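You operate a simulated robot arm through the tools that you are given. There is no shell and no other tool. Be economical: measure what you need, move in short steps, check, and stop when the job is done.

You run a simulated two-armed robot. Do the job below in one go: nothing can be reset, and whatever is moved stays where it is left.

## Task
On the sorting shelf, fold the striped towel in half, so that its two long edges meet.

The check looks at the end state, three seconds after you hand in, the way a careful person would. Anything else that was tipped, shoved, dropped, spilled or broken makes it a failure. Flat cloth is picked up by pressing the open fingertips on it (5 to 10 N) and closing them slowly along it; thin cloth reads only 2 to 8 mm in the jaws.

## Robot
Two 7-joint arms with two-finger parallel grippers on one trunk, on a base that drives. Base frame: it is fixed to the floor where the robot stands at the start and does not move with it; the origin is under the middle of the robot, x ahead of it, y to its left, z up. Lengths are in cm, angles in rad, forces in N, time in s.
The left shoulder is at the start at [7, 16.3, 114.5], the right one opposite. Places, roughly: sorting shelf [50, 10, 90]. Payload 3.43 kg a hand.
Tool frame (each hand has its own): the origin (TCP) lies between the finger pads and is the grasp point; the fingertips stand 3.4 cm ahead of it; z points along the fingers, y is the line along which they close. Largest opening 12.8 cm; finger width 2.4, thickness 1.2; the body of the gripper, 4.8 by 13 cm, starts 9.6 cm behind the TCP.
Orientation is that of the tool frame in the base frame, as [roll, pitch, yaw] about the fixed x, y, z axes, in that order (R = Rz(yaw) Ry(pitch) Rx(roll)). With the fingers straight down and closing along the base's y, the tool's x points along the base's -x, its y along +y and its z along -z.

## Interface
- The arms move only by the tool drive_tool. It takes "left_increments", "right_increments" or both (then of equal length, played together; a hand with none holds still); each is a list of rows, each a list of 7 numbers: the shift along the tool's x, y, z in units of 30 mm (1.0 is 30 mm), then the turn, a rotation vector about the tool's x, y, z in units of 4 degrees (1.0 is 4 degrees), then the opening in per cent of the stroke, from 0 (shut) to 100 (fully open). In form: [[x, y, z, ax, ay, az, hand], ...]. A call has 1 to 12 rows; each row shifts and turns the commanded pose from where the row before left it, along the tool's axes as they then stand. A call with a number of a shift or a turn outside -1 to 1 is refused whole. A row lasts 0.2 s, in which the tool goes at most 5 cm and 0.15 rad; a call with a longer step from one row to the next is refused whole, and so is a gripper value outside its range. A pose out of reach is approached as far as the arm can. The call stops where the force on the tool passes 40 N (or 10 N more than at its start, if that is more) or the arm is blocked; 0.2 s more then pass. The fingers move at their own pace (about 15.3 cm/s each) and stop on an object; they squeeze with about 29 N. The grip force told is the motor's: it shows also when the fingers shut on nothing. Time passes only in rows, and 0.2 s behind the last, so rows that do not move let the fingers close. The reply holds the time, the measured pose of the TCP, the force on the tool along the base axes, the opening and the grip force, in the units named above and with some noise, with the torque about the TCP (base axes, N m) and any sound that the robot's microphone picked up.
- Cameras (640 x 400 px; columns grow to the right, rows downward): "scene" is now at [12.3, 2.65, 135.31]; the picture's right is [0.38, -0.92, 0.00], its down [-0.69, -0.29, -0.66] and it looks along [0.61, 0.25, -0.75] (base axes); focal length 242 px, centre (320, 200). "left" rides on the left gripper at [7.6, 1.1, -16] in its tool frame; the picture's right is [-0.15, 0.99, 0.00], its down [-0.88, -0.13, -0.46] and it looks along [-0.45, -0.07, 0.89] (tool axes); focal length 234 px, centre (320, 200). "right" rides on the right gripper at [7.6, -1.1, -16] in its tool frame; the picture's right is [0.15, 0.99, 0.00], its down [-0.88, 0.13, -0.46] and it looks along [-0.45, 0.07, 0.89] (tool axes); focal length 234 px, centre (320, 200). There is no depth. A picture from a camera that has moved, and an enlarged one, comes with that camera's place and axes in the base frame and with its lens.
- capture(camera): a new picture of that camera. No time passes.
- slide_trunk(by): slides the trunk up (or, below 0, down) by that many cm; the arms and the scene camera ride with it, the base frame stays. It gives what a move gives, with no picture.
- steer(legs): drives the robot by 1 to 6 legs, each [ahead, left, turn to the left] in cm, cm and rad, along the robot's own axes; the way and the turn of a leg run together, so that a leg with both is an arc; at most 150 cm and 3.142 rad a leg. The arms and the cameras ride along, it lands a little off, and it stops where it bumps. It gives what a move gives.
- head_to(pan, tilt): turns the head with the scene camera to pan (to the left, within 1.501 rad either way) and tilt (down, from -0.506 to 1.204), counted from straight ahead of the robot. It gives what a move gives.
- enlarge(camera, box): a new picture of the part [left, top, right, bottom] of that camera's present view, enlarged. No time passes.
- job_done(): hands the job in; it is judged then, once.

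Work in short steps. Places have to be worked out from the pictures, the camera data and where the tool is seen: move nearer, look again, correct. Check each grasp and each placing, and mend what went wrong. You have 120 turns and 108 pictures in all, those below and enlarged ones among them. Open the grippers and draw the arms clear of the work before you hand the job in, unless the task says otherwise; then end with one line.

The tools are called by a JSON object that holds its "fn" and its "kwargs". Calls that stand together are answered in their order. drive_tool: Moves the arms, as the interface text tells. Its arguments: {"type":"object","properties":{"left_increments":{"type":"array","items":{"type":"array","items":{"type":"number"}}},"right_increments":{"type":"array","items":{"type":"array","items":{"type":"number"}}}},"required":[]} The other tools are called the same way: slide_trunk (by) slides the trunk up or down; steer (legs) drives the base; head_to (pan, tilt) turns the head that bears the scene camera; capture (camera) takes a picture; enlarge (camera, box) takes an enlarged picture of a part of a camera's view; job_done () hands the job in.

At the start:

```text
time_s: 0.0
left_tcp_pos: [45.29, 39.73, 111.47]
left_tool_rot: [-3.141, -0.001, -3.141]
left_force: [-0.4, 0.7, -0.2]
left_torque: [-0.01, 0.02, -0.03]
left_grip_width: 12.81
left_grip_force: 0.1
right_tcp_pos: [50.61, -11.84, 109.16]
right_tool_rot: [-3.14, 0.0, 3.141]
right_force: [0.3, 0.6, 0.4]
right_torque: [0.01, 0.0, -0.02]
right_grip_width: 12.81
right_grip_force: 0.2
trunk travel left (down, up): [-62.5, 31.5]
robot x, y, heading: [-0.01, 0.24, -0.0]
head pan, tilt: [0.389, 0.848]
```

scene: 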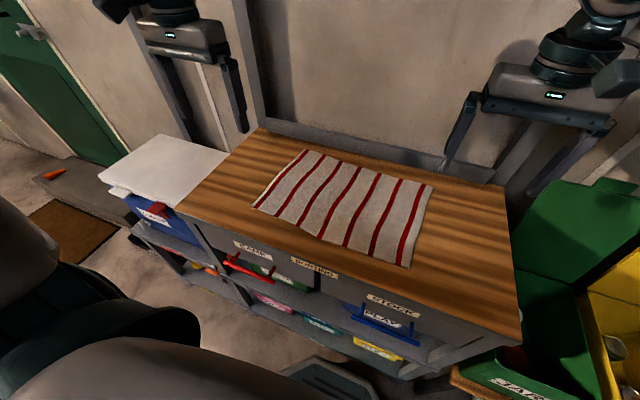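
right: 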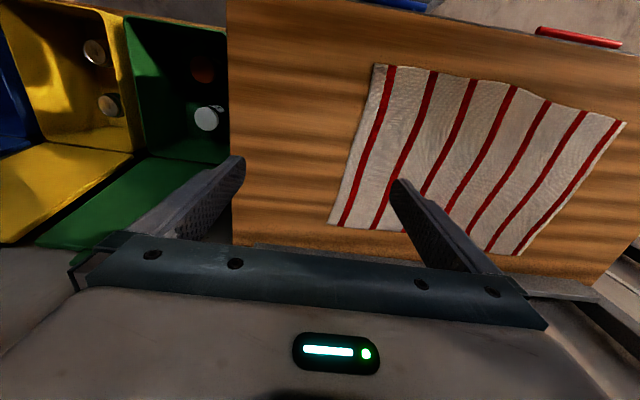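
left: 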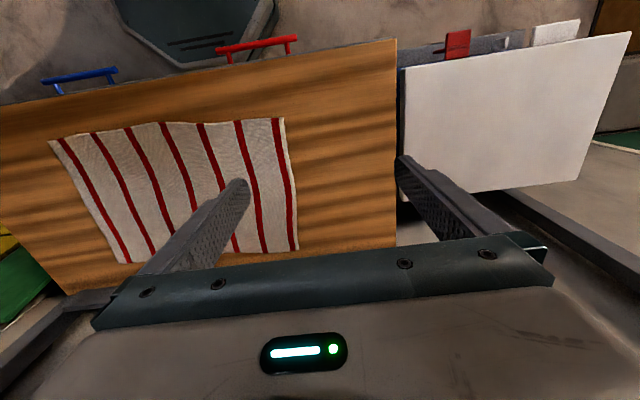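

The pictures triangulate the shelf top to about z = 89. The towel's corners are near [40,-6], [41.5,33], [67.5,31] and [66,-8], so the long edges run along y. I'll back off a little and shift left so the near edge is comfortably in reach.

{"fn": "steer", "kwargs": {"legs": [[-8, 0, 0], [0, 9, 0]]}}

{"fn": "capture", "kwargs": {"camera": "scene"}}

```text
time_s: 1.8
left_tcp_pos: [37.32, 48.53, 111.43]
left_tool_rot: [3.141, 0.002, 3.141]
left_force: [-0.3, -0.2, 0.7]
left_torque: [-0.01, -0.02, 0.01]
left_grip_width: 12.8
left_grip_force: 0.1
right_tcp_pos: [42.64, -3.0, 109.2]
right_tool_rot: [3.141, 0.0, 3.138]
right_force: [0.2, -0.3, -0.4]
right_torque: [-0.01, -0.03, 0.02]
right_grip_width: 12.8
right_grip_force: 0.0
trunk travel left (down, up): [-62.5, 31.5]
robot x, y, heading: [-8.06, 8.97, -0.001]
head pan, tilt: [0.389, 0.848]
```

```text
104 pictures are left
camera scene: at [4.28, 11.59, 135.32], right [0.38, -0.93, 0.0], down [-0.69, -0.28, -0.66], along [0.61, 0.25, -0.75], focal length 242 px, centre (320, 200)
```

scene: 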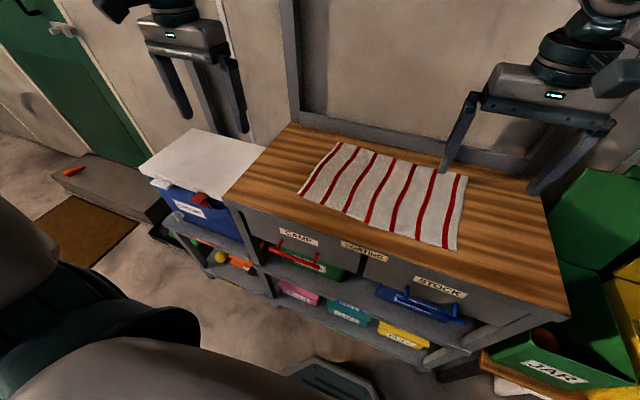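

The base moved cleanly. I'll point the head straight at the towel for a precise picture.

{"fn": "head_to", "kwargs": {"pan": 0.0, "tilt": 0.75}}

{"fn": "enlarge", "kwargs": {"camera": "scene", "box": [160, 100, 480, 300]}}

{"fn": "capture", "kwargs": {"camera": "right"}}

{"fn": "capture", "kwargs": {"camera": "left"}}

```text
time_s: 2.6
left_tcp_pos: [37.4, 48.45, 111.43]
left_tool_rot: [-3.142, 0.002, 3.141]
left_force: [-0.9, 0.0, 0.4]
left_torque: [0.0, 0.0, -0.06]
left_grip_width: 12.83
left_grip_force: 0.1
right_tcp_pos: [42.78, -2.82, 109.19]
right_tool_rot: [3.141, 0.001, 3.138]
right_force: [-0.3, -0.1, 0.1]
right_torque: [-0.01, 0.01, -0.03]
right_grip_width: 12.79
right_grip_force: 0.1
trunk travel left (down, up): [-62.5, 31.5]
robot x, y, heading: [-8.19, 8.94, -0.001]
head pan, tilt: [0.0, 0.75]
```

```text
2.00 times, centred on (320, 200) of scene
camera zoom: at [5.41, 8.57, 136.1], right [0.0, -1.0, 0.0], down [-0.68, 0.0, -0.73], along [0.73, 0.0, -0.68], focal length 485 px, centre (320, 200)
```

zoom: 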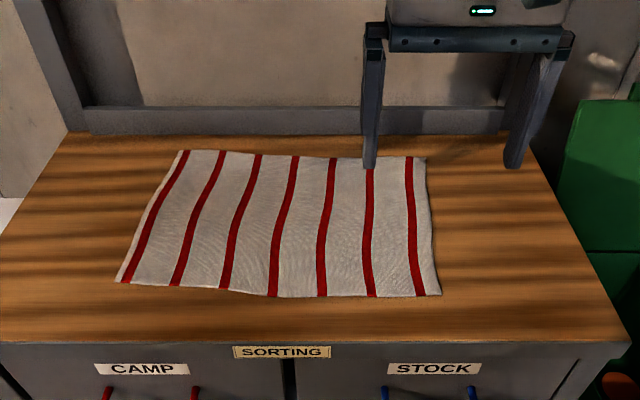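

```text
102 pictures are left
camera right: at [35.17, -4.09, 125.08], right [-0.14, 0.99, 0.0], down [0.88, 0.13, 0.46], along [0.45, 0.07, -0.89], focal length 234 px, centre (320, 200)
```

right: 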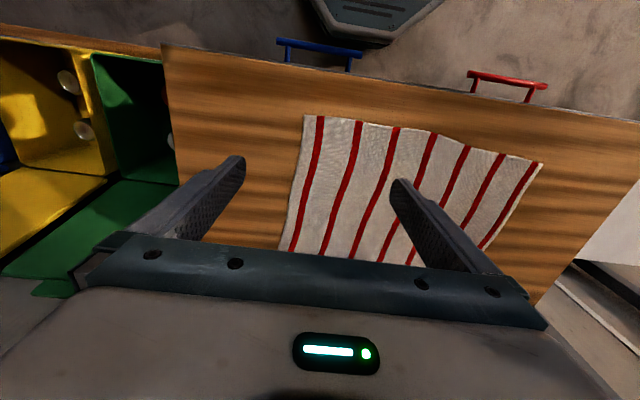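

```text
101 pictures are left
camera left: at [29.81, 49.68, 127.34], right [0.15, 0.99, 0.0], down [0.88, -0.13, 0.46], along [0.45, -0.07, -0.89], focal length 234 px, centre (320, 200)
```

left: 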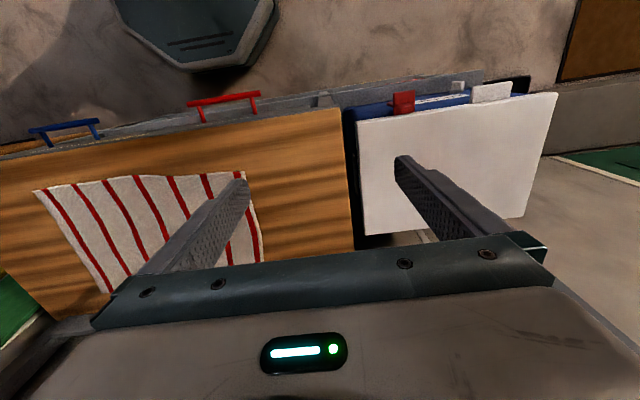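

From the enlarged view the far corners are at about [65.6,-8.3] and [67.7,30.8], and the near ones at [39.6,-5.7] and [41.6,33.4]. I plan to pinch the far corners with the fingers closing along y and fold them toward the robot. First I'll hover both hands above those corners.

{"fn": "drive_tool", "kwargs": {"left_increments": [[-0.808, -0.596, 0.317, 0, 0, 0, 35], [-0.808, -0.596, 0.317, 0, 0, 0, 35], [-0.808, -0.596, 0.317, 0, 0, 0, 35], [-0.808, -0.596, 0.317, 0, 0, 0, 35], [-0.808, -0.596, 0.317, 0, 0, 0, 35], [-0.808, -0.596, 0.317, 0, 0, 0, 35], [-0.808, -0.596, 0.317, 0, 0, 0, 35], [-0.808, -0.596, 0.317, 0, 0, 0, 35], [-0.808, -0.596, 0.317, 0, 0, 0, 35], [-0.808, -0.596, 0.317, 0, 0, 0, 35], [-0.808, -0.596, 0.317, 0, 0, 0, 35], [-0.808, -0.596, 0.317, 0, 0, 0, 35]], "right_increments": [[-0.612, -0.041, 0.256, 0, 0, 0, 35], [-0.612, -0.041, 0.256, 0, 0, 0, 35], [-0.612, -0.041, 0.256, 0, 0, 0, 35], [-0.612, -0.041, 0.256, 0, 0, 0, 35], [-0.612, -0.041, 0.256, 0, 0, 0, 35], [-0.612, -0.041, 0.256, 0, 0, 0, 35], [-0.612, -0.041, 0.256, 0, 0, 0, 35], [-0.612, -0.041, 0.256, 0, 0, 0, 35], [-0.612, -0.041, 0.256, 0, 0, 0, 35], [-0.612, -0.041, 0.256, 0, 0, 0, 35], [-0.612, -0.041, 0.256, 0, 0, 0, 35], [-0.612, -0.041, 0.256, 0, 0, 0, 35]]}}

{"fn": "enlarge", "kwargs": {"camera": "scene", "box": [160, 100, 480, 300]}}

{"fn": "capture", "kwargs": {"camera": "right"}}

{"fn": "capture", "kwargs": {"camera": "left"}}

```text
time_s: 5.2
left_tcp_pos: [60.0, 32.3, 101.22]
left_tool_rot: [-3.14, -0.001, 3.141]
left_force: [-0.1, 0.2, -0.7]
left_torque: [-0.02, 0.06, 0.0]
left_grip_width: 4.47
left_grip_force: 0.2
left hand out of reach, approached as far as the arm can: row 10, 11, 12
right_tcp_pos: [65.01, -4.27, 99.84]
right_tool_rot: [3.142, -0.001, 3.137]
right_force: [-0.3, -0.9, 0.3]
right_torque: [0.01, 0.0, 0.03]
right_grip_width: 4.47
right_grip_force: 0.1
trunk travel left (down, up): [-62.5, 31.5]
robot x, y, heading: [-7.85, 9.12, 0.004]
head pan, tilt: [0.0, 0.75]
```

```text
2.00 times, centred on (320, 200) of scene
camera zoom: at [5.55, 8.64, 136.08], right [0.0, -1.0, 0.0], down [-0.68, 0.0, -0.73], along [0.73, 0.0, -0.68], focal length 485 px, centre (320, 200)
```

zoom: 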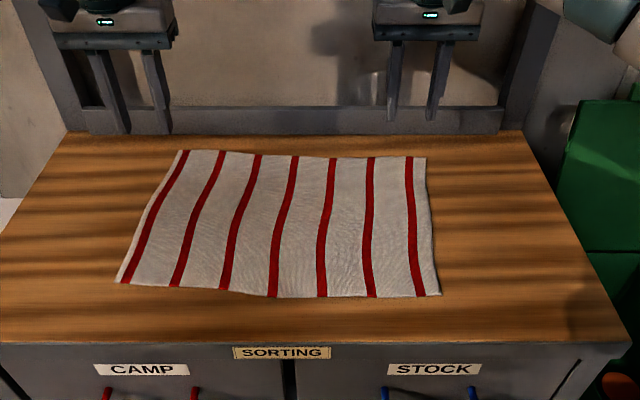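

```text
99 pictures are left
camera right: at [57.44, -5.45, 115.68], right [-0.14, 0.99, 0.0], down [0.88, 0.13, 0.45], along [0.45, 0.07, -0.89], focal length 234 px, centre (320, 200)
```

right: 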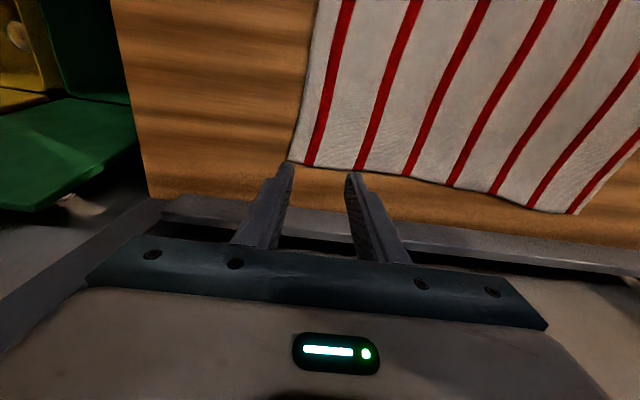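

```text
98 pictures are left
camera left: at [52.42, 33.57, 116.97], right [0.15, 0.99, 0.0], down [0.88, -0.13, 0.46], along [0.45, -0.07, -0.89], focal length 234 px, centre (320, 200)
```

left: 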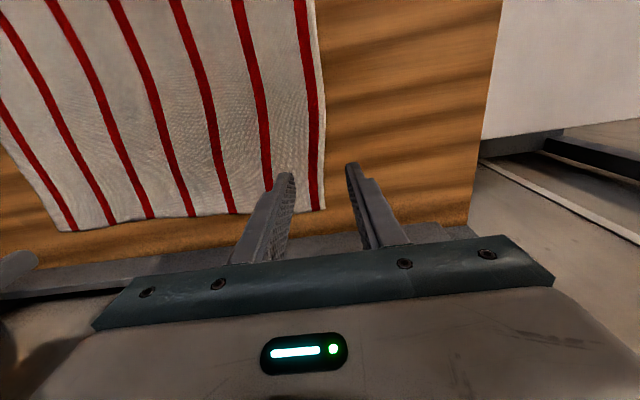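

The right hand is in place. The left hand reported out of reach at [60, 32], so I'll try once more toward its target in smaller steps.

{"fn": "drive_tool", "kwargs": {"left_increments": [[-0.4, -0.5, 0.1, 0, 0, 0, 35], [-0.4, -0.5, 0.1, 0, 0, 0, 35], [-0.4, -0.5, 0.1, 0, 0, 0, 35], [-0.4, 0, 0.1, 0, 0, 0, 35]]}}

```text
time_s: 6.2
left_tcp_pos: [59.64, 32.17, 100.75]
left_tool_rot: [-3.139, 0.001, 3.14]
left_force: [0.4, 0.0, 0.1]
left_torque: [0.03, 0.0, 0.0]
left_grip_width: 4.5
left_grip_force: 0.2
left hand out of reach, approached as far as the arm can: row 1, 2, 3, 4
right_tcp_pos: [64.93, -4.25, 99.84]
right_tool_rot: [3.141, -0.003, 3.138]
right_force: [-0.9, 0.3, 0.1]
right_torque: [0.04, 0.02, 0.01]
right_grip_width: 4.49
right_grip_force: 0.1
trunk travel left (down, up): [-62.5, 31.5]
robot x, y, heading: [-7.97, 9.13, 0.001]
head pan, tilt: [0.0, 0.75]
```

It's still stuck, so I'll test the axes separately: back off in x a little and move in y only.

{"fn": "drive_tool", "kwargs": {"left_increments": [[0.5, 0, 0, 0, 0, 0, 35], [0.5, -0.6, 0, 0, 0, 0, 35], [0, -0.6, 0, 0, 0, 0, 35], [0, -0.6, 0, 0, 0, 0, 35]]}}

{"fn": "drive_tool", "kwargs": {"left_increments": [[-0.5, 0, 0.2, 0, 0, 0, 35], [-0.5, 0, 0.2, 0, 0, 0, 35], [-0.5, 0, 0.2, 0, 0, 0, 35], [-0.5, 0, 0, 0, 0, 0, 35]]}}

```text
time_s: 7.2
left_tcp_pos: [55.6, 28.02, 101.05]
left_tool_rot: [-3.141, 0.004, 3.141]
left_force: [-0.3, 0.4, -0.1]
left_torque: [-0.01, 0.01, -0.01]
left_grip_width: 4.46
left_grip_force: 0.1
left hand out of reach, approached as far as the arm can: row 3, 4
right_tcp_pos: [64.85, -4.33, 100.0]
right_tool_rot: [-3.141, 0.002, 3.137]
right_force: [-0.8, 0.0, -0.2]
right_torque: [0.02, -0.02, -0.01]
right_grip_width: 4.51
right_grip_force: 0.0
trunk travel left (down, up): [-62.5, 31.5]
robot x, y, heading: [-8.05, 9.29, -0.004]
head pan, tilt: [0.0, 0.75]
```

```text
time_s: 8.2
left_tcp_pos: [58.64, 31.05, 99.72]
left_tool_rot: [-3.14, 0.003, 3.14]
left_force: [0.5, -0.2, 0.3]
left_torque: [-0.02, 0.03, 0.02]
left_grip_width: 4.48
left_grip_force: 0.1
left hand out of reach, approached as far as the arm can: row 1, 2, 3, 4
right_tcp_pos: [65.04, -4.36, 99.98]
right_tool_rot: [3.14, 0.001, 3.138]
right_force: [-0.4, -0.3, 0.0]
right_torque: [0.02, -0.02, -0.01]
right_grip_width: 4.47
right_grip_force: 0.0
trunk travel left (down, up): [-62.5, 31.5]
robot x, y, heading: [-8.05, 8.95, 0.002]
head pan, tilt: [0.0, 0.75]
```

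The left arm seems limited inward at long reach, probably from its elbow configuration. I'll bring it back near the body and inward, then go forward again.

{"fn": "drive_tool", "kwargs": {"left_increments": [[1, 0, -0.3, 0, 0, 0, 35], [1, 0, -0.3, 0, 0, 0, 35], [1, -0.3, 0, 0, 0, 0, 35], [1, -0.5, 0, 0, 0, 0, 35], [1, -0.5, 0, 0, 0, 0, 35], [0, -0.5, 0, 0, 0, 0, 35], [0, -0.5, 0, 0, 0, 0, 35]]}}

{"fn": "drive_tool", "kwargs": {"left_increments": [[-0.8, 0, 0, 0, 0, 0, 35], [-0.8, 0, 0, 0, 0, 0, 35], [-0.8, 0, 0, 0, 0, 0, 35], [-0.8, 0, 0, 0, 0, 0, 35], [-0.8, 0, 0, 0, 0, 0, 35], [-0.8, 0, 0, 0, 0, 0, 35]]}}

```text
time_s: 9.8
left_tcp_pos: [43.52, 23.97, 101.62]
left_tool_rot: [-3.141, -0.001, 3.141]
left_force: [0.2, 0.3, -0.7]
left_torque: [0.0, 0.02, 0.01]
left_grip_width: 4.48
left_grip_force: 0.0
right_tcp_pos: [65.12, -4.35, 99.8]
right_tool_rot: [-3.141, -0.003, 3.138]
right_force: [-0.9, 0.7, 0.7]
right_torque: [0.03, 0.02, 0.01]
right_grip_width: 4.48
right_grip_force: 0.1
trunk travel left (down, up): [-62.5, 31.5]
robot x, y, heading: [-8.08, 8.82, -0.002]
head pan, tilt: [0.0, 0.75]
```

```text
time_s: 11.2
left_tcp_pos: [55.56, 27.74, 101.98]
left_tool_rot: [-3.141, 0.002, 3.141]
left_force: [-0.2, -0.2, -0.6]
left_torque: [0.05, 0.01, 0.01]
left_grip_width: 4.48
left_grip_force: 0.0
left hand out of reach, approached as far as the arm can: row 3, 4, 5, 6
right_tcp_pos: [65.04, -4.31, 99.78]
right_tool_rot: [3.141, 0.0, 3.138]
right_force: [0.7, -0.9, -0.8]
right_torque: [-0.02, 0.0, 0.03]
right_grip_width: 4.45
right_grip_force: 0.1
trunk travel left (down, up): [-62.5, 31.5]
robot x, y, heading: [-7.64, 8.59, -0.002]
head pan, tilt: [0.0, 0.75]
```

It's the same limit, so it's likely a wrist joint. I'll turn the left hand 20° clockwise seen from above and try forward again.

{"fn": "drive_tool", "kwargs": {"left_increments": [[0.5, 0, 0, 0, 0, 1, 35], [0, 0, 0, 0, 0, 1, 35], [0, 0, 0, 0, 0, 1, 35], [0, 0, 0, 0, 0, 1, 35], [0, 0, 0, 0, 0, 1, 35], [-0.75, 0.27, 0, 0, 0, 0, 35], [-0.75, 0.27, 0, 0, 0, 0, 35], [-0.75, 0.27, 0, 0, 0, 0, 35]]}}

```text
time_s: 13.0
left_tcp_pos: [58.53, 30.49, 102.24]
left_tool_rot: [3.141, 0.0, 2.791]
left_force: [-0.3, 0.2, 0.2]
left_torque: [0.0, 0.02, -0.04]
left_grip_width: 4.48
left_grip_force: 0.0
left hand out of reach, approached as far as the arm can: row 6, 7, 8
right_tcp_pos: [64.98, -4.43, 99.83]
right_tool_rot: [3.14, -0.002, 3.14]
right_force: [0.1, -0.4, 0.2]
right_torque: [-0.04, 0.01, 0.01]
right_grip_width: 4.49
right_grip_force: 0.0
trunk travel left (down, up): [-62.5, 31.5]
robot x, y, heading: [-7.91, 8.81, -0.006]
head pan, tilt: [0.0, 0.75]
```

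The yaw doesn't matter; the left arm just needs its target further to its own side. I'll straighten the left hand, retract both a bit, and drive the base back to about x = -2, y = 0.

{"fn": "drive_tool", "kwargs": {"left_increments": [[0.7, -0.2, 0, 0, 0, -1, 35], [0.7, 0, 0, 0, 0, -1, 35], [0.7, 0, 0, 0, 0, -1, 35], [0.7, 0, 0, 0, 0, -1, 35], [0, 0, 0, 0, 0, -1, 35]], "right_increments": [[0.7, 0, 0, 0, 0, 0, 35], [0.7, 0, 0, 0, 0, 0, 35], [0.7, 0, 0, 0, 0, 0, 35], [0.7, 0, 0, 0, 0, 0, 35], [0, 0, 0, 0, 0, 0, 35]]}}

{"fn": "steer", "kwargs": {"legs": [[5, 0, 0], [0, -9, 0]]}}

```text
time_s: 14.2
left_tcp_pos: [50.27, 31.94, 102.16]
left_tool_rot: [-3.141, 0.0, 3.141]
left_force: [-0.1, 0.4, -0.4]
left_torque: [0.01, 0.0, -0.01]
left_grip_width: 4.49
left_grip_force: 0.0
right_tcp_pos: [56.67, -4.33, 100.05]
right_tool_rot: [3.141, -0.001, 3.139]
right_force: [-0.6, -0.2, 0.2]
right_torque: [0.02, 0.03, 0.0]
right_grip_width: 4.49
right_grip_force: 0.1
trunk travel left (down, up): [-62.5, 31.5]
robot x, y, heading: [-8.02, 9.27, -0.001]
head pan, tilt: [0.0, 0.75]
```

```text
time_s: 15.9
left_tcp_pos: [55.17, 22.9, 102.24]
left_tool_rot: [3.141, 0.0, 3.139]
left_force: [0.3, 0.3, -0.7]
left_torque: [0.02, 0.02, 0.02]
left_grip_width: 4.48
left_grip_force: 0.0
right_tcp_pos: [61.51, -13.41, 100.06]
right_tool_rot: [3.141, -0.002, 3.14]
right_force: [0.8, 0.4, 0.2]
right_torque: [0.03, 0.02, 0.01]
right_grip_width: 4.51
right_grip_force: 0.0
trunk travel left (down, up): [-62.5, 31.5]
robot x, y, heading: [-3.06, 0.03, -0.002]
head pan, tilt: [0.0, 0.75]
```

Now both hands go to hover over the far corners.

{"fn": "drive_tool", "kwargs": {"left_increments": [[-0.755, 0.4, 0.1, 0, 0, 0, 35], [-0.755, 0.4, 0.1, 0, 0, 0, 35], [-0.755, 0.3, 0.1, 0, 0, 0, 35], [-0.755, 0.17, 0.1, 0, 0, 0, 35], [-0.755, 0.1, 0.1, 0, 0, 0, 35]], "right_increments": [[-0.226, 0.607, 0, 0, 0, 0, 35], [-0.226, 0.607, 0, 0, 0, 0, 35], [-0.226, 0.607, 0, 0, 0, 0, 35], [-0.226, 0.607, 0, 0, 0, 0, 35], [-0.226, 0.607, 0, 0, 0, 0, 35]]}}

{"fn": "capture", "kwargs": {"camera": "left"}}

{"fn": "capture", "kwargs": {"camera": "right"}}

```text
time_s: 17.1
left_tcp_pos: [66.61, 27.25, 100.67]
left_tool_rot: [3.141, 0.001, 3.141]
left_force: [-0.8, -0.2, -0.4]
left_torque: [-0.01, 0.01, -0.02]
left_grip_width: 4.48
left_grip_force: 0.0
right_tcp_pos: [65.05, -3.94, 100.05]
right_tool_rot: [-3.14, 0.0, 3.138]
right_force: [0.4, 0.5, 0.9]
right_torque: [-0.03, 0.0, -0.01]
right_grip_width: 4.49
right_grip_force: 0.1
trunk travel left (down, up): [-62.5, 31.5]
robot x, y, heading: [-2.81, -0.05, -0.003]
head pan, tilt: [0.0, 0.75]
```

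```text
97 pictures are left
camera left: at [59.0, 28.44, 116.55], right [0.15, 0.99, 0.0], down [0.88, -0.13, 0.46], along [0.45, -0.07, -0.89], focal length 234 px, centre (320, 200)
```

left: 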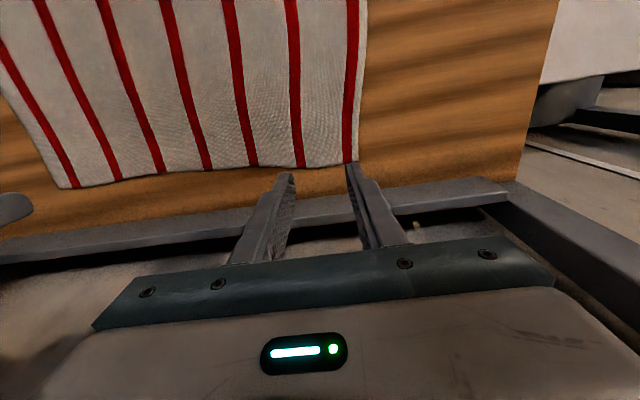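

```text
96 pictures are left
camera right: at [57.41, -5.22, 115.93], right [-0.14, 0.99, 0.0], down [0.88, 0.13, 0.45], along [0.45, 0.06, -0.89], focal length 234 px, centre (320, 200)
```

right: 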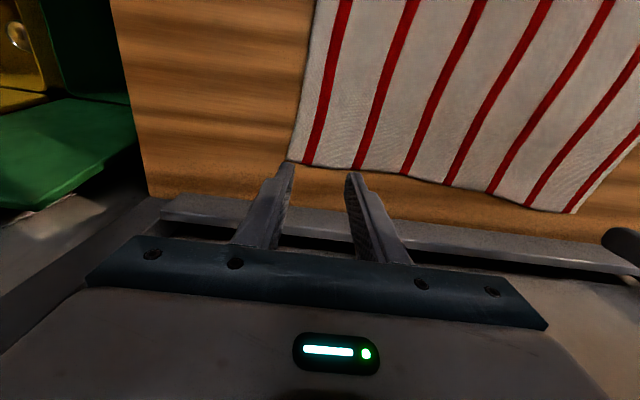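

Both hands are over the corners, whose edges I put at x ≈ 67.9 (left) and x ≈ 66.1 (right). I'll descend to about 1 cm above the cloth.

{"fn": "drive_tool", "kwargs": {"left_increments": [[-0.1, 0, 0.8, 0, 0, 0, 35], [-0.1, 0, 0.8, 0, 0, 0, 35], [0, 0, 0.7, 0, 0, 0, 35]], "right_increments": [[-0.1, 0, 0.8, 0, 0, 0, 35], [0, 0, 0.7, 0, 0, 0, 35], [0, 0, 0.65, 0, 0, 0, 35]]}}

{"fn": "capture", "kwargs": {"camera": "left"}}

{"fn": "capture", "kwargs": {"camera": "right"}}

{"fn": "enlarge", "kwargs": {"camera": "scene", "box": [160, 100, 480, 300]}}

```text
time_s: 17.9
left_tcp_pos: [66.26, 27.44, 94.12]
left_tool_rot: [-3.141, 0.002, -3.141]
left_force: [0.3, 0.1, -0.4]
left_torque: [-0.01, 0.0, 0.02]
left_grip_width: 4.47
left_grip_force: 0.0
left hand out of reach, approached as far as the arm can: row 2, 3
right_tcp_pos: [65.24, -4.26, 93.57]
right_tool_rot: [-3.141, -0.001, 3.14]
right_force: [-0.7, -1.0, -0.7]
right_torque: [0.0, 0.03, 0.01]
right_grip_width: 4.5
right_grip_force: 0.1
trunk travel left (down, up): [-62.5, 31.5]
robot x, y, heading: [-2.72, 0.21, -0.007]
head pan, tilt: [0.0, 0.75]
```

```text
95 pictures are left
camera left: at [58.7, 28.75, 109.94], right [0.15, 0.99, 0.0], down [0.88, -0.13, 0.46], along [0.45, -0.07, -0.89], focal length 234 px, centre (320, 200)
```

left: 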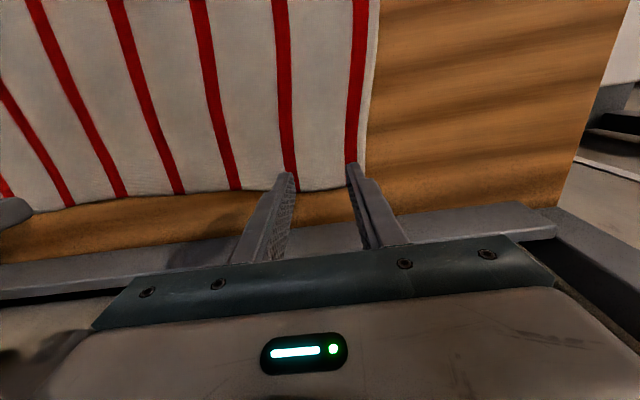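

```text
94 pictures are left
camera right: at [57.61, -5.37, 109.36], right [-0.14, 0.99, 0.0], down [0.88, 0.13, 0.46], along [0.45, 0.07, -0.89], focal length 234 px, centre (320, 200)
```

right: 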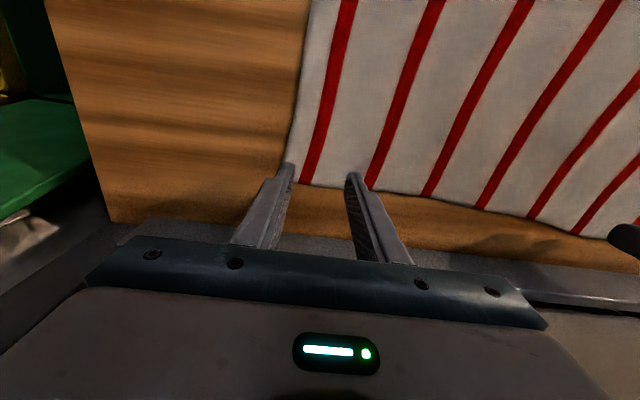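

```text
2.00 times, centred on (320, 200) of scene
camera zoom: at [10.48, -0.4, 136.11], right [0.0, -1.0, 0.0], down [-0.68, 0.0, -0.73], along [0.73, 0.0, -0.68], focal length 485 px, centre (320, 200)
```

zoom: 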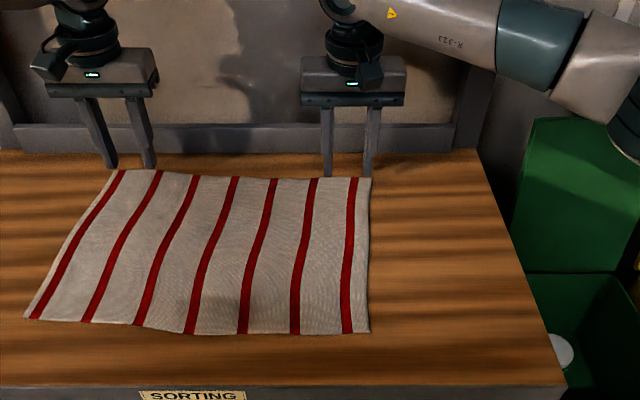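

The left arm again runs out of reach as it lowers. I'll look at its posture to understand why.

{"fn": "head_to", "kwargs": {"pan": 0.6, "tilt": 0.3}}

{"fn": "capture", "kwargs": {"camera": "scene"}}

{"fn": "head_to", "kwargs": {"pan": -0.6, "tilt": 0.3}}

{"fn": "capture", "kwargs": {"camera": "scene"}}

```text
time_s: 18.9
left_tcp_pos: [66.34, 27.54, 94.12]
left_tool_rot: [-3.14, 0.003, 3.138]
left_force: [0.0, -0.2, 0.2]
left_torque: [0.0, -0.01, 0.0]
left_grip_width: 4.5
left_grip_force: 0.2
right_tcp_pos: [65.18, -4.26, 93.39]
right_tool_rot: [3.141, 0.0, 3.14]
right_force: [-0.1, -0.5, -1.0]
right_torque: [0.01, 0.0, 0.02]
right_grip_width: 4.45
right_grip_force: 0.0
trunk travel left (down, up): [-62.5, 31.5]
robot x, y, heading: [-3.06, -0.02, -0.0]
head pan, tilt: [0.6, 0.3]
```

```text
92 pictures are left
camera scene: at [9.9, 4.88, 140.13], right [0.56, -0.83, 0.0], down [-0.25, -0.17, -0.95], along [0.79, 0.54, -0.3], focal length 242 px, centre (320, 200)
```

scene: 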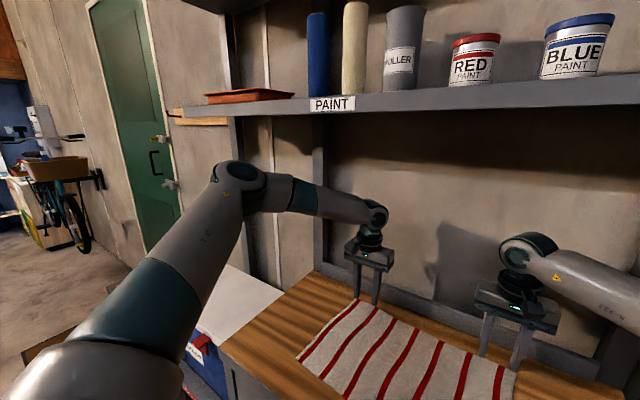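

```text
time_s: 20.3
left_tcp_pos: [66.41, 27.53, 94.15]
left_tool_rot: [-3.141, 0.004, 3.141]
left_force: [-0.1, 0.3, -0.4]
left_torque: [-0.04, -0.01, -0.04]
left_grip_width: 4.46
left_grip_force: 0.1
right_tcp_pos: [65.19, -4.32, 93.47]
right_tool_rot: [-3.14, 0.0, 3.138]
right_force: [0.0, -0.6, 0.5]
right_torque: [-0.01, -0.02, 0.03]
right_grip_width: 4.46
right_grip_force: 0.0
trunk travel left (down, up): [-62.5, 31.5]
robot x, y, heading: [-3.06, -0.4, 0.003]
head pan, tilt: [-0.6, 0.3]
```

```text
91 pictures are left
camera scene: at [9.88, -5.66, 140.14], right [-0.57, -0.82, 0.0], down [-0.24, 0.17, -0.96], along [0.79, -0.54, -0.3], focal length 242 px, centre (320, 200)
```

scene: 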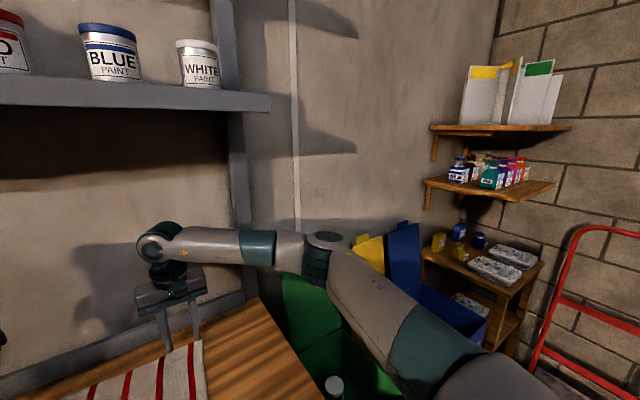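

Both elbows stand outwards, and the left one is higher. Earlier readings show the left arm reaches further when the hand is higher relative to the shoulder, so I'll raise both hands 9 cm and lower the trunk by 9 cm.

{"fn": "drive_tool", "kwargs": {"left_increments": [[0, 0, -0.75, 0, 0, 0, 35], [0, 0, -0.75, 0, 0, 0, 35], [0, 0, -0.75, 0, 0, 0, 35], [0, 0, -0.75, 0, 0, 0, 35]], "right_increments": [[0, 0, -0.75, 0, 0, 0, 35], [0, 0, -0.75, 0, 0, 0, 35], [0, 0, -0.75, 0, 0, 0, 35], [0, 0, -0.75, 0, 0, 0, 35]]}}

{"fn": "slide_trunk", "kwargs": {"by": -9}}

{"fn": "head_to", "kwargs": {"pan": 0.15, "tilt": 0.75}}

{"fn": "drive_tool", "kwargs": {"left_increments": [[-0.1, 0, 0, 0, 0, 0, 35], [-0.1, 0, 0, 0, 0, 0, 35], [-0.1, 0, 0, 0, 0, 0, 35]]}}

```text
time_s: 21.3
left_tcp_pos: [66.29, 27.39, 103.16]
left_tool_rot: [3.141, 0.0, 3.138]
left_force: [0.5, 0.1, -0.3]
left_torque: [-0.01, 0.01, 0.01]
left_grip_width: 4.47
left_grip_force: 0.0
right_tcp_pos: [65.21, -4.2, 102.52]
right_tool_rot: [3.141, 0.0, 3.141]
right_force: [-0.3, -0.6, 0.1]
right_torque: [0.0, 0.05, 0.03]
right_grip_width: 4.47
right_grip_force: 0.0
trunk travel left (down, up): [-62.5, 31.5]
robot x, y, heading: [-3.35, 0.16, 0.001]
head pan, tilt: [-0.6, 0.3]
```

```text
time_s: 22.5
left_tcp_pos: [66.34, 27.4, 94.25]
left_tool_rot: [3.14, 0.0, 3.14]
left_force: [0.0, -0.6, 1.2]
left_torque: [0.01, -0.05, -0.02]
left_grip_width: 4.47
left_grip_force: 0.0
right_tcp_pos: [65.23, -4.21, 93.44]
right_tool_rot: [3.141, 0.0, 3.14]
right_force: [0.2, -0.8, 0.1]
right_torque: [-0.01, -0.01, -0.01]
right_grip_width: 4.47
right_grip_force: 0.1
trunk travel left (down, up): [-53.5, 40.5]
robot x, y, heading: [-2.89, -0.36, -0.003]
head pan, tilt: [-0.6, 0.3]
```

```text
time_s: 23.6
left_tcp_pos: [66.3, 27.5, 94.19]
left_tool_rot: [3.141, -0.001, 3.14]
left_force: [0.6, -0.6, 0.0]
left_torque: [0.02, 0.03, 0.04]
left_grip_width: 4.47
left_grip_force: 0.0
right_tcp_pos: [65.32, -4.24, 93.46]
right_tool_rot: [-3.141, 0.0, 3.139]
right_force: [-0.1, -0.2, -0.2]
right_torque: [-0.01, 0.0, -0.01]
right_grip_width: 4.45
right_grip_force: 0.1
trunk travel left (down, up): [-53.5, 40.5]
robot x, y, heading: [-3.0, 0.05, -0.002]
head pan, tilt: [0.15, 0.75]
```

```text
time_s: 24.4
left_tcp_pos: [67.28, 27.49, 94.15]
left_tool_rot: [3.141, -0.001, 3.141]
left_force: [0.6, -0.4, -0.3]
left_torque: [0.02, 0.0, 0.0]
left_grip_width: 4.45
left_grip_force: 0.0
right_tcp_pos: [65.25, -4.28, 93.54]
right_tool_rot: [3.141, 0.001, 3.14]
right_force: [0.2, 0.7, 0.1]
right_torque: [0.03, 0.04, 0.01]
right_grip_width: 4.5
right_grip_force: 0.0
trunk travel left (down, up): [-53.5, 40.5]
robot x, y, heading: [-3.06, -0.24, -0.002]
head pan, tilt: [0.15, 0.75]
```

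The left hand now reaches. I'll lower both until the fingertips just touch.

{"fn": "drive_tool", "kwargs": {"left_increments": [[0, 0, 0.2, 0, 0, 0, 35], [0, 0, 0.15, 0, 0, 0, 35], [0, 0, 0.1, 0, 0, 0, 35]], "right_increments": [[0, 0, 0.1, 0, 0, 0, 35], [0, 0, 0.1, 0, 0, 0, 35], [0, 0, 0.05, 0, 0, 0, 35]]}}

```text
time_s: 25.2
left_tcp_pos: [67.29, 27.5, 92.81]
left_tool_rot: [-3.141, 0.001, 3.14]
left_force: [-0.2, 0.1, 0.0]
left_torque: [0.0, -0.02, -0.02]
left_grip_width: 4.47
left_grip_force: 0.1
right_tcp_pos: [65.38, -4.15, 92.79]
right_tool_rot: [3.14, -0.001, 3.139]
right_force: [0.9, -0.6, -0.8]
right_torque: [0.0, -0.02, 0.02]
right_grip_width: 4.46
right_grip_force: 0.1
trunk travel left (down, up): [-53.5, 40.5]
robot x, y, heading: [-2.98, 0.08, 0.001]
head pan, tilt: [0.15, 0.75]
```

No contact yet, so I'll go down in finer steps.

{"fn": "drive_tool", "kwargs": {"left_increments": [[0, 0, 0.08, 0, 0, 0, 35], [0, 0, 0.08, 0, 0, 0, 35]], "right_increments": [[0, 0, 0.08, 0, 0, 0, 35], [0, 0, 0.08, 0, 0, 0, 35]]}}

```text
time_s: 25.8
left_tcp_pos: [67.32, 27.41, 92.25]
left_tool_rot: [3.141, 0.001, 3.139]
left_force: [0.0, 0.3, 0.5]
left_torque: [-0.01, 0.0, -0.04]
left_grip_width: 4.47
left_grip_force: 0.1
right_tcp_pos: [65.44, -4.24, 92.34]
right_tool_rot: [-3.141, -0.001, 3.14]
right_force: [0.0, 0.0, 0.1]
right_torque: [-0.03, -0.02, 0.02]
right_grip_width: 4.5
right_grip_force: 0.0
trunk travel left (down, up): [-53.5, 40.5]
robot x, y, heading: [-3.32, -0.07, -0.0]
head pan, tilt: [0.15, 0.75]
```

Still free; a little further.

{"fn": "drive_tool", "kwargs": {"left_increments": [[0, 0, 0.05, 0, 0, 0, 35], [0, 0, 0.05, 0, 0, 0, 35]], "right_increments": [[0, 0, 0.05, 0, 0, 0, 35], [0, 0, 0.05, 0, 0, 0, 35]]}}

```text
time_s: 26.4
left_tcp_pos: [67.18, 27.32, 92.11]
left_tool_rot: [-3.141, 0.0, 3.14]
left_force: [0.9, -0.6, 0.5]
left_torque: [0.0, 0.03, -0.01]
left_grip_width: 4.49
left_grip_force: 0.1
right_tcp_pos: [65.28, -4.27, 92.08]
right_tool_rot: [3.141, 0.0, 3.139]
right_force: [0.8, -0.8, -0.4]
right_torque: [0.02, -0.03, 0.02]
right_grip_width: 4.48
right_grip_force: 0.1
trunk travel left (down, up): [-53.5, 40.5]
robot x, y, heading: [-2.76, 0.17, 0.003]
head pan, tilt: [0.15, 0.75]
```

{"fn": "drive_tool", "kwargs": {"left_increments": [[0, 0, 0.07, 0, 0, 0, 35], [0, 0, 0.06, 0, 0, 0, 35]], "right_increments": [[0, 0, 0.07, 0, 0, 0, 35], [0, 0, 0.06, 0, 0, 0, 35]]}}

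{"fn": "capture", "kwargs": {"camera": "right"}}

```text
time_s: 27.0
left_tcp_pos: [67.36, 27.38, 91.57]
left_tool_rot: [-3.141, -0.001, 3.141]
left_force: [0.4, 0.1, 0.3]
left_torque: [0.0, 0.02, -0.01]
left_grip_width: 4.5
left_grip_force: 0.0
right_tcp_pos: [65.41, -4.2, 91.73]
right_tool_rot: [-3.141, -0.001, 3.141]
right_force: [0.4, -0.1, -0.3]
right_torque: [0.03, -0.01, 0.01]
right_grip_width: 4.51
right_grip_force: 0.1
trunk travel left (down, up): [-53.5, 40.5]
robot x, y, heading: [-2.89, -0.1, -0.002]
head pan, tilt: [0.15, 0.75]
```

```text
90 pictures are left
camera right: at [57.71, -5.36, 107.54], right [-0.14, 0.99, 0.0], down [0.88, 0.13, 0.46], along [0.45, 0.07, -0.89], focal length 234 px, centre (320, 200)
```

right: 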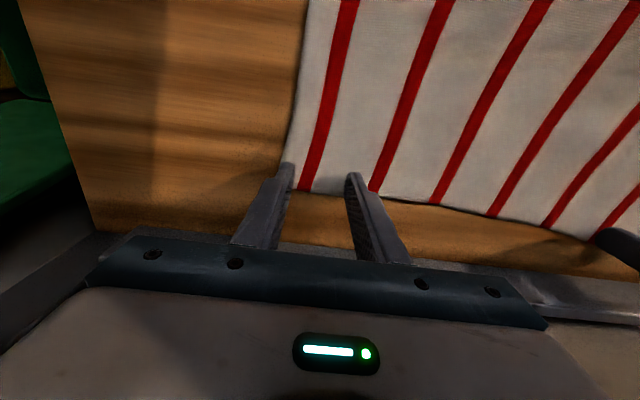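

The fingertips are still just above the cloth, so the surface is a bit lower than I thought. Continuing down.

{"fn": "drive_tool", "kwargs": {"left_increments": [[-0.1, 0, 0.07, 0, 0, 0, 35], [0, 0, 0.07, 0, 0, 0, 35], [0, 0, 0.04, 0, 0, 0, 35]], "right_increments": [[-0.1, 0.05, 0.07, 0, 0, 0, 35], [0, 0, 0.07, 0, 0, 0, 35], [0, 0, 0.04, 0, 0, 0, 35]]}}

```text
time_s: 27.8
left_tcp_pos: [67.27, 27.42, 91.51]
left_tool_rot: [-3.141, 0.009, -3.141]
left_force: [2.5, 1.4, 15.5]
left_torque: [0.16, -0.07, -0.06]
left_grip_width: 4.46
left_grip_force: 0.1
right_tcp_pos: [65.52, -4.04, 91.48]
right_tool_rot: [3.139, 0.007, 3.139]
right_force: [6.0, -0.9, 23.4]
right_torque: [-0.25, -0.13, 0.03]
right_grip_width: 4.48
right_grip_force: 0.2
trunk travel left (down, up): [-53.5, 40.5]
robot x, y, heading: [-2.96, -0.32, -0.0]
head pan, tilt: [0.15, 0.75]
```

Contact: the surface is at z ≈ 88.1. The force is too high, so I'll ease off to 5–10 N.

{"fn": "drive_tool", "kwargs": {"left_increments": [[0, 0, -0.05, 0, 0, 0, 35]], "right_increments": [[0, 0, -0.09, 0, 0, 0, 35]]}}

```text
time_s: 28.2
left_tcp_pos: [67.33, 27.46, 91.48]
left_tool_rot: [3.142, 0.003, 3.139]
left_force: [3.4, 0.9, 16.3]
left_torque: [0.15, -0.09, -0.02]
left_grip_width: 4.49
left_grip_force: 0.1
right_tcp_pos: [65.4, -3.92, 91.54]
right_tool_rot: [3.14, 0.003, 3.139]
right_force: [4.7, 0.4, 18.0]
right_torque: [0.0, -0.16, 0.01]
right_grip_width: 4.47
right_grip_force: 0.0
trunk travel left (down, up): [-53.5, 40.5]
robot x, y, heading: [-2.97, 0.0, -0.001]
head pan, tilt: [0.15, 0.75]
```

{"fn": "drive_tool", "kwargs": {"left_increments": [[0, 0, -0.08, 0, 0, 0, 35], [0, 0, 0, 0, 0, 0, 35]], "right_increments": [[0, 0, -0.1, 0, 0, 0, 35], [0, 0, 0, 0, 0, 0, 35]]}}

```text
time_s: 28.8
left_tcp_pos: [67.47, 27.45, 91.59]
left_tool_rot: [3.142, 0.001, 3.139]
left_force: [1.0, 0.3, 9.4]
left_torque: [0.03, -0.02, 0.02]
left_grip_width: 4.49
left_grip_force: 0.0
right_tcp_pos: [65.4, -4.03, 91.55]
right_tool_rot: [-3.141, -0.002, 3.138]
right_force: [-0.2, -0.5, 1.7]
right_torque: [0.03, -0.01, -0.03]
right_grip_width: 4.46
right_grip_force: 0.0
trunk travel left (down, up): [-53.5, 40.5]
robot x, y, heading: [-2.73, -0.35, 0.001]
head pan, tilt: [0.15, 0.75]
```

The left presses with 9 N. I'll add a touch on the right and then close both slowly.

{"fn": "drive_tool", "kwargs": {"left_increments": [[0, 0, 0, 0, 0, 0, 35], [0, 0, 0, 0, 0, 0, 31], [0, 0, 0, 0, 0, 0, 27], [0, 0, 0, 0, 0, 0, 23], [0, 0, 0, 0, 0, 0, 19], [0, 0, 0, 0, 0, 0, 15], [0, 0, 0, 0, 0, 0, 12], [0, 0, 0, 0, 0, 0, 9], [0, 0, 0, 0, 0, 0, 6], [0, 0, 0, 0, 0, 0, 3], [0, 0, 0, 0, 0, 0, 0], [0, 0, 0, 0, 0, 0, 0]], "right_increments": [[0, 0, 0.06, 0, 0, 0, 35], [0, 0, 0, 0, 0, 0, 31], [0, 0, 0, 0, 0, 0, 27], [0, 0, 0, 0, 0, 0, 23], [0, 0, 0, 0, 0, 0, 19], [0, 0, 0, 0, 0, 0, 15], [0, 0, 0, 0, 0, 0, 12], [0, 0, 0, 0, 0, 0, 9], [0, 0, 0, 0, 0, 0, 6], [0, 0, 0, 0, 0, 0, 3], [0, 0, 0, 0, 0, 0, 0], [0, 0, 0, 0, 0, 0, 0]]}}

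{"fn": "capture", "kwargs": {"camera": "right"}}

{"fn": "capture", "kwargs": {"camera": "left"}}

```text
time_s: 31.4
left_tcp_pos: [67.46, 27.36, 91.55]
left_tool_rot: [-3.142, 0.001, 3.14]
left_force: [0.0, 0.1, 1.1]
left_torque: [-0.01, -0.02, 0.02]
left_grip_width: 0.26
left_grip_force: 28.9
right_tcp_pos: [65.56, -4.04, 91.51]
right_tool_rot: [-3.142, 0.001, 3.14]
right_force: [0.1, -0.1, 8.3]
right_torque: [0.01, 0.01, 0.0]
right_grip_width: 0.01
right_grip_force: 29.3
trunk travel left (down, up): [-53.5, 40.5]
robot x, y, heading: [-2.95, -0.18, -0.002]
head pan, tilt: [0.15, 0.75]
```

```text
89 pictures are left
camera right: at [57.83, -5.16, 107.46], right [-0.14, 0.99, 0.0], down [0.88, 0.13, 0.46], along [0.45, 0.07, -0.89], focal length 234 px, centre (320, 200)
```

right: 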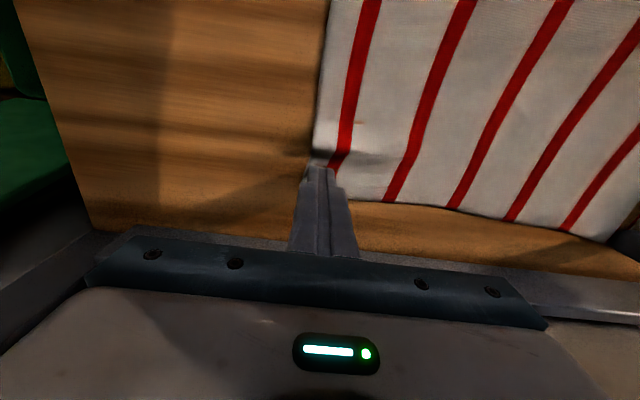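

```text
88 pictures are left
camera left: at [59.83, 28.69, 107.45], right [0.15, 0.99, 0.0], down [0.88, -0.13, 0.46], along [0.45, -0.07, -0.89], focal length 234 px, centre (320, 200)
```

left: 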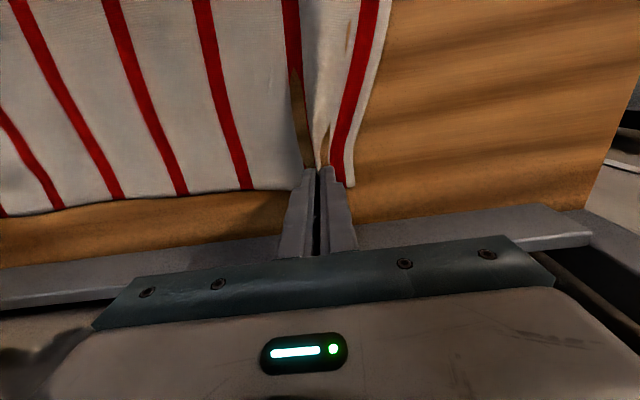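

The left has gripped cloth at 2.6 mm. The right slid off the corner and shut on nothing. I'll lift the right a little, open it and look.

{"fn": "drive_tool", "kwargs": {"right_increments": [[0, 0, -0.5, 0, 0, 0, 0], [0, 0, -0.5, 0, 0, 0, 20], [0.2, 0.6, 0, 0, 0, 0, 35], [0, 0.4, 0, 0, 0, 0, 35]]}}

{"fn": "capture", "kwargs": {"camera": "right"}}

{"fn": "enlarge", "kwargs": {"camera": "scene", "box": [160, 60, 480, 260]}}

```text
time_s: 32.4
left_tcp_pos: [67.4, 27.47, 91.58]
left_tool_rot: [3.141, 0.002, 3.14]
left_force: [-0.3, 0.6, 3.9]
left_torque: [0.02, 0.04, 0.01]
left_grip_width: 0.25
left_grip_force: 29.3
right_tcp_pos: [65.01, -1.12, 94.51]
right_tool_rot: [3.141, -0.002, 3.138]
right_force: [0.1, -0.4, 0.0]
right_torque: [-0.04, 0.01, 0.01]
right_grip_width: 4.45
right_grip_force: 0.0
trunk travel left (down, up): [-53.5, 40.5]
robot x, y, heading: [-2.75, 0.17, 0.002]
head pan, tilt: [0.15, 0.75]
```

```text
87 pictures are left
camera right: at [57.35, -2.24, 110.41], right [-0.14, 0.99, 0.0], down [0.88, 0.13, 0.46], along [0.45, 0.07, -0.89], focal length 234 px, centre (320, 200)
```

right: 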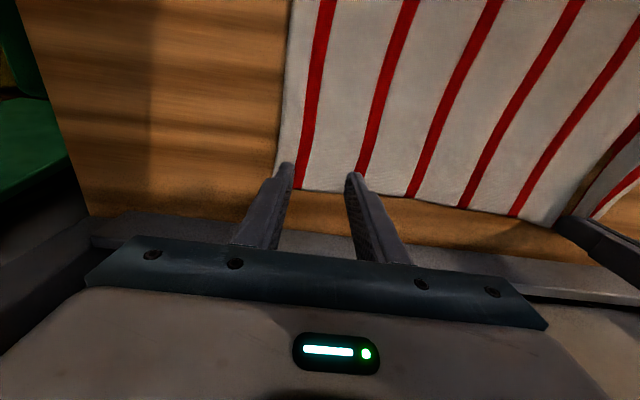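

```text
2.00 times, centred on (320, 160) of scene
camera zoom: at [10.32, 0.84, 127.11], right [0.15, -0.99, 0.0], down [-0.67, -0.1, -0.73], along [0.72, 0.11, -0.68], focal length 485 px, centre (320, 280)
```

zoom: 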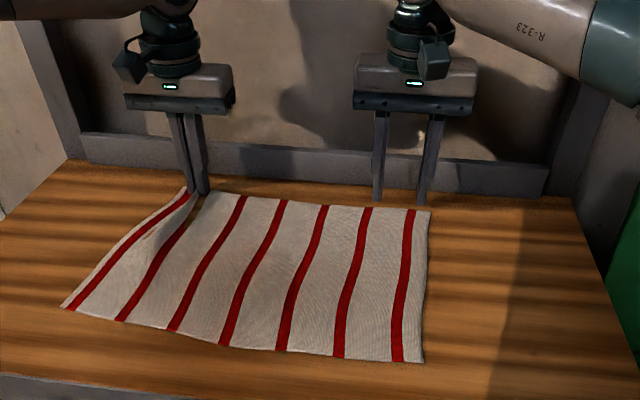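

The right corner relaxed flat and now lies at about [66.5,-5]. I'll shift the right hand 1.2 cm inward and slightly ahead, then descend close to contact.

{"fn": "drive_tool", "kwargs": {"right_increments": [[-0.15, 0.4, 0.4, 0, 0, 0, 35], [0, 0, 0.4, 0, 0, 0, 35], [0, 0, 0.12, 0, 0, 0, 35], [0, 0, 0.06, 0, 0, 0, 35]]}}

```text
time_s: 33.4
left_tcp_pos: [67.4, 27.49, 91.6]
left_tool_rot: [3.141, 0.001, 3.139]
left_force: [0.1, -1.1, 3.2]
left_torque: [-0.02, -0.02, 0.0]
left_grip_width: 0.25
left_grip_force: 29.3
right_tcp_pos: [65.48, 0.13, 91.66]
right_tool_rot: [-3.141, 0.0, -3.141]
right_force: [-0.2, 1.2, 3.0]
right_torque: [0.02, -0.01, -0.01]
right_grip_width: 4.45
right_grip_force: 0.1
trunk travel left (down, up): [-53.5, 40.5]
robot x, y, heading: [-3.12, -0.08, -0.002]
head pan, tilt: [0.15, 0.75]
```

Contact is just starting at 3 N; I'll add a bit more pressure.

{"fn": "drive_tool", "kwargs": {"right_increments": [[0, 0, 0.05, 0, 0, 0, 35], [0, 0, 0, 0, 0, 0, 35]]}}

{"fn": "capture", "kwargs": {"camera": "right"}}

```text
time_s: 34.0
left_tcp_pos: [67.53, 27.37, 91.58]
left_tool_rot: [3.14, 0.001, 3.139]
left_force: [0.4, -0.5, 0.7]
left_torque: [0.01, 0.01, 0.0]
left_grip_width: 0.24
left_grip_force: 28.8
right_tcp_pos: [65.4, 0.06, 91.5]
right_tool_rot: [-3.141, 0.002, 3.14]
right_force: [0.6, -0.2, 13.8]
right_torque: [-0.02, -0.07, 0.04]
right_grip_width: 4.49
right_grip_force: 0.0
trunk travel left (down, up): [-53.5, 40.5]
robot x, y, heading: [-2.79, -0.0, -0.006]
head pan, tilt: [0.15, 0.75]
```

```text
85 pictures are left
camera right: at [57.77, -1.08, 107.44], right [-0.14, 0.99, 0.0], down [0.88, 0.13, 0.46], along [0.45, 0.07, -0.89], focal length 234 px, centre (320, 200)
```

right: 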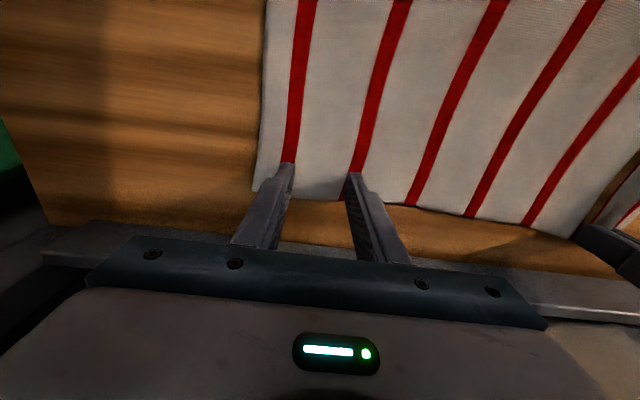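

Good placement, but I can go 1 cm closer to the corner and need less force. I'll lift slightly, shift, re-press and close slowly.

{"fn": "drive_tool", "kwargs": {"right_increments": [[0, 0, -0.25, 0, 0, 0, 35], [-0.08, -0.33, 0, 0, 0, 0, 35], [0, 0, 0.23, 0, 0, 0, 35], [0, 0, 0, 0, 0, 0, 35]]}}

```text
time_s: 35.0
left_tcp_pos: [67.46, 27.41, 91.65]
left_tool_rot: [3.141, 0.002, 3.139]
left_force: [0.4, 0.4, 1.3]
left_torque: [0.04, 0.0, -0.01]
left_grip_width: 0.23
left_grip_force: 29.0
right_tcp_pos: [65.67, -0.96, 91.52]
right_tool_rot: [3.141, 0.002, 3.137]
right_force: [1.2, -1.7, 8.9]
right_torque: [-0.16, -0.01, 0.02]
right_grip_width: 4.51
right_grip_force: 0.0
trunk travel left (down, up): [-53.5, 40.5]
robot x, y, heading: [-2.8, -0.39, -0.003]
head pan, tilt: [0.15, 0.75]
```

9 N on the right: closing slowly.

{"fn": "drive_tool", "kwargs": {"right_increments": [[0, 0, 0, 0, 0, 0, 32], [0, 0, 0, 0, 0, 0, 29], [0, 0, 0, 0, 0, 0, 26], [0, 0, 0, 0, 0, 0, 23], [0, 0, 0, 0, 0, 0, 20], [0, 0, 0, 0, 0, 0, 17], [0, 0, 0, 0, 0, 0, 14], [0, 0, 0, 0, 0, 0, 11], [0, 0, 0, 0, 0, 0, 8], [0, 0, 0, 0, 0, 0, 5], [0, 0, 0, 0, 0, 0, 2], [0, 0, 0, 0, 0, 0, 0]]}}

{"fn": "capture", "kwargs": {"camera": "right"}}

```text
time_s: 37.6
left_tcp_pos: [67.37, 27.47, 91.65]
left_tool_rot: [3.14, 0.003, 3.141]
left_force: [0.0, -2.4, -0.6]
left_torque: [-0.12, 0.07, 0.01]
left_grip_width: 0.24
left_grip_force: 29.0
right_tcp_pos: [65.6, -1.0, 91.56]
right_tool_rot: [-3.141, 0.001, 3.14]
right_force: [0.5, 3.1, 17.8]
right_torque: [0.02, -0.06, -0.03]
right_grip_width: 0.21
right_grip_force: 29.1
trunk travel left (down, up): [-53.5, 40.5]
robot x, y, heading: [-3.07, 0.24, 0.003]
head pan, tilt: [0.15, 0.75]
```

```text
84 pictures are left
camera right: at [57.94, -2.1, 107.45], right [-0.14, 0.99, 0.0], down [0.88, 0.13, 0.46], along [0.45, 0.07, -0.89], focal length 234 px, centre (320, 200)
```

right: 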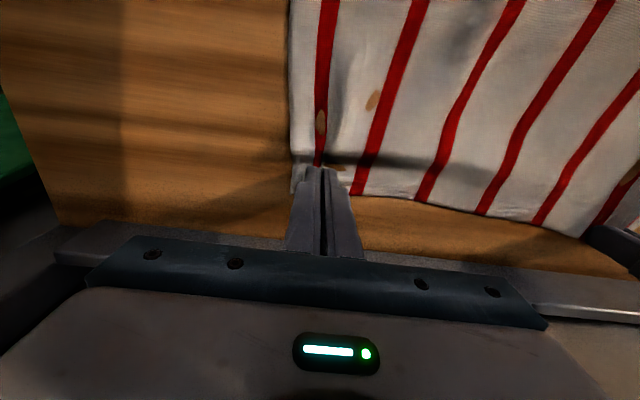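

The right now holds 2.1 mm of cloth. I'll lift both by 4 cm and check that the cloth comes along.

{"fn": "drive_tool", "kwargs": {"left_increments": [[0, 0, -0.3, 0, 0, 0, 0], [0, 0, -0.35, 0, 0, 0, 0], [0.1, 0, -0.35, 0, 0, 0, 0], [0.1, 0, -0.35, 0, 0, 0, 0]], "right_increments": [[0, 0, -0.3, 0, 0, 0, 0], [0, 0, -0.35, 0, 0, 0, 0], [0.1, 0, -0.35, 0, 0, 0, 0], [0.1, 0, -0.35, 0, 0, 0, 0]]}}

{"fn": "enlarge", "kwargs": {"camera": "scene", "box": [160, 60, 480, 260]}}

```text
time_s: 38.6
left_tcp_pos: [66.85, 27.53, 95.74]
left_tool_rot: [-3.141, 0.003, 3.14]
left_force: [0.3, -1.1, 0.0]
left_torque: [-0.03, -0.03, 0.0]
left_grip_width: 0.28
left_grip_force: 28.9
right_tcp_pos: [65.07, -0.89, 95.45]
right_tool_rot: [-3.142, 0.001, 3.139]
right_force: [0.4, 0.6, -0.3]
right_torque: [0.05, -0.02, -0.03]
right_grip_width: 0.17
right_grip_force: 28.8
trunk travel left (down, up): [-53.5, 40.5]
robot x, y, heading: [-3.01, -0.08, -0.005]
head pan, tilt: [0.15, 0.75]
```

```text
2.00 times, centred on (320, 160) of scene
camera zoom: at [10.29, 0.84, 127.11], right [0.15, -0.99, 0.0], down [-0.67, -0.1, -0.73], along [0.72, 0.11, -0.68], focal length 485 px, centre (320, 280)
```

zoom: 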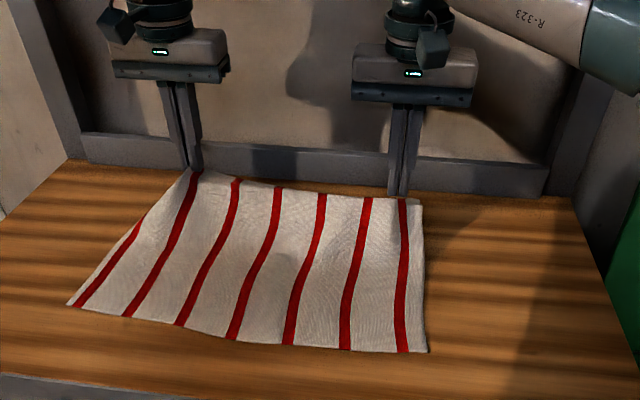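

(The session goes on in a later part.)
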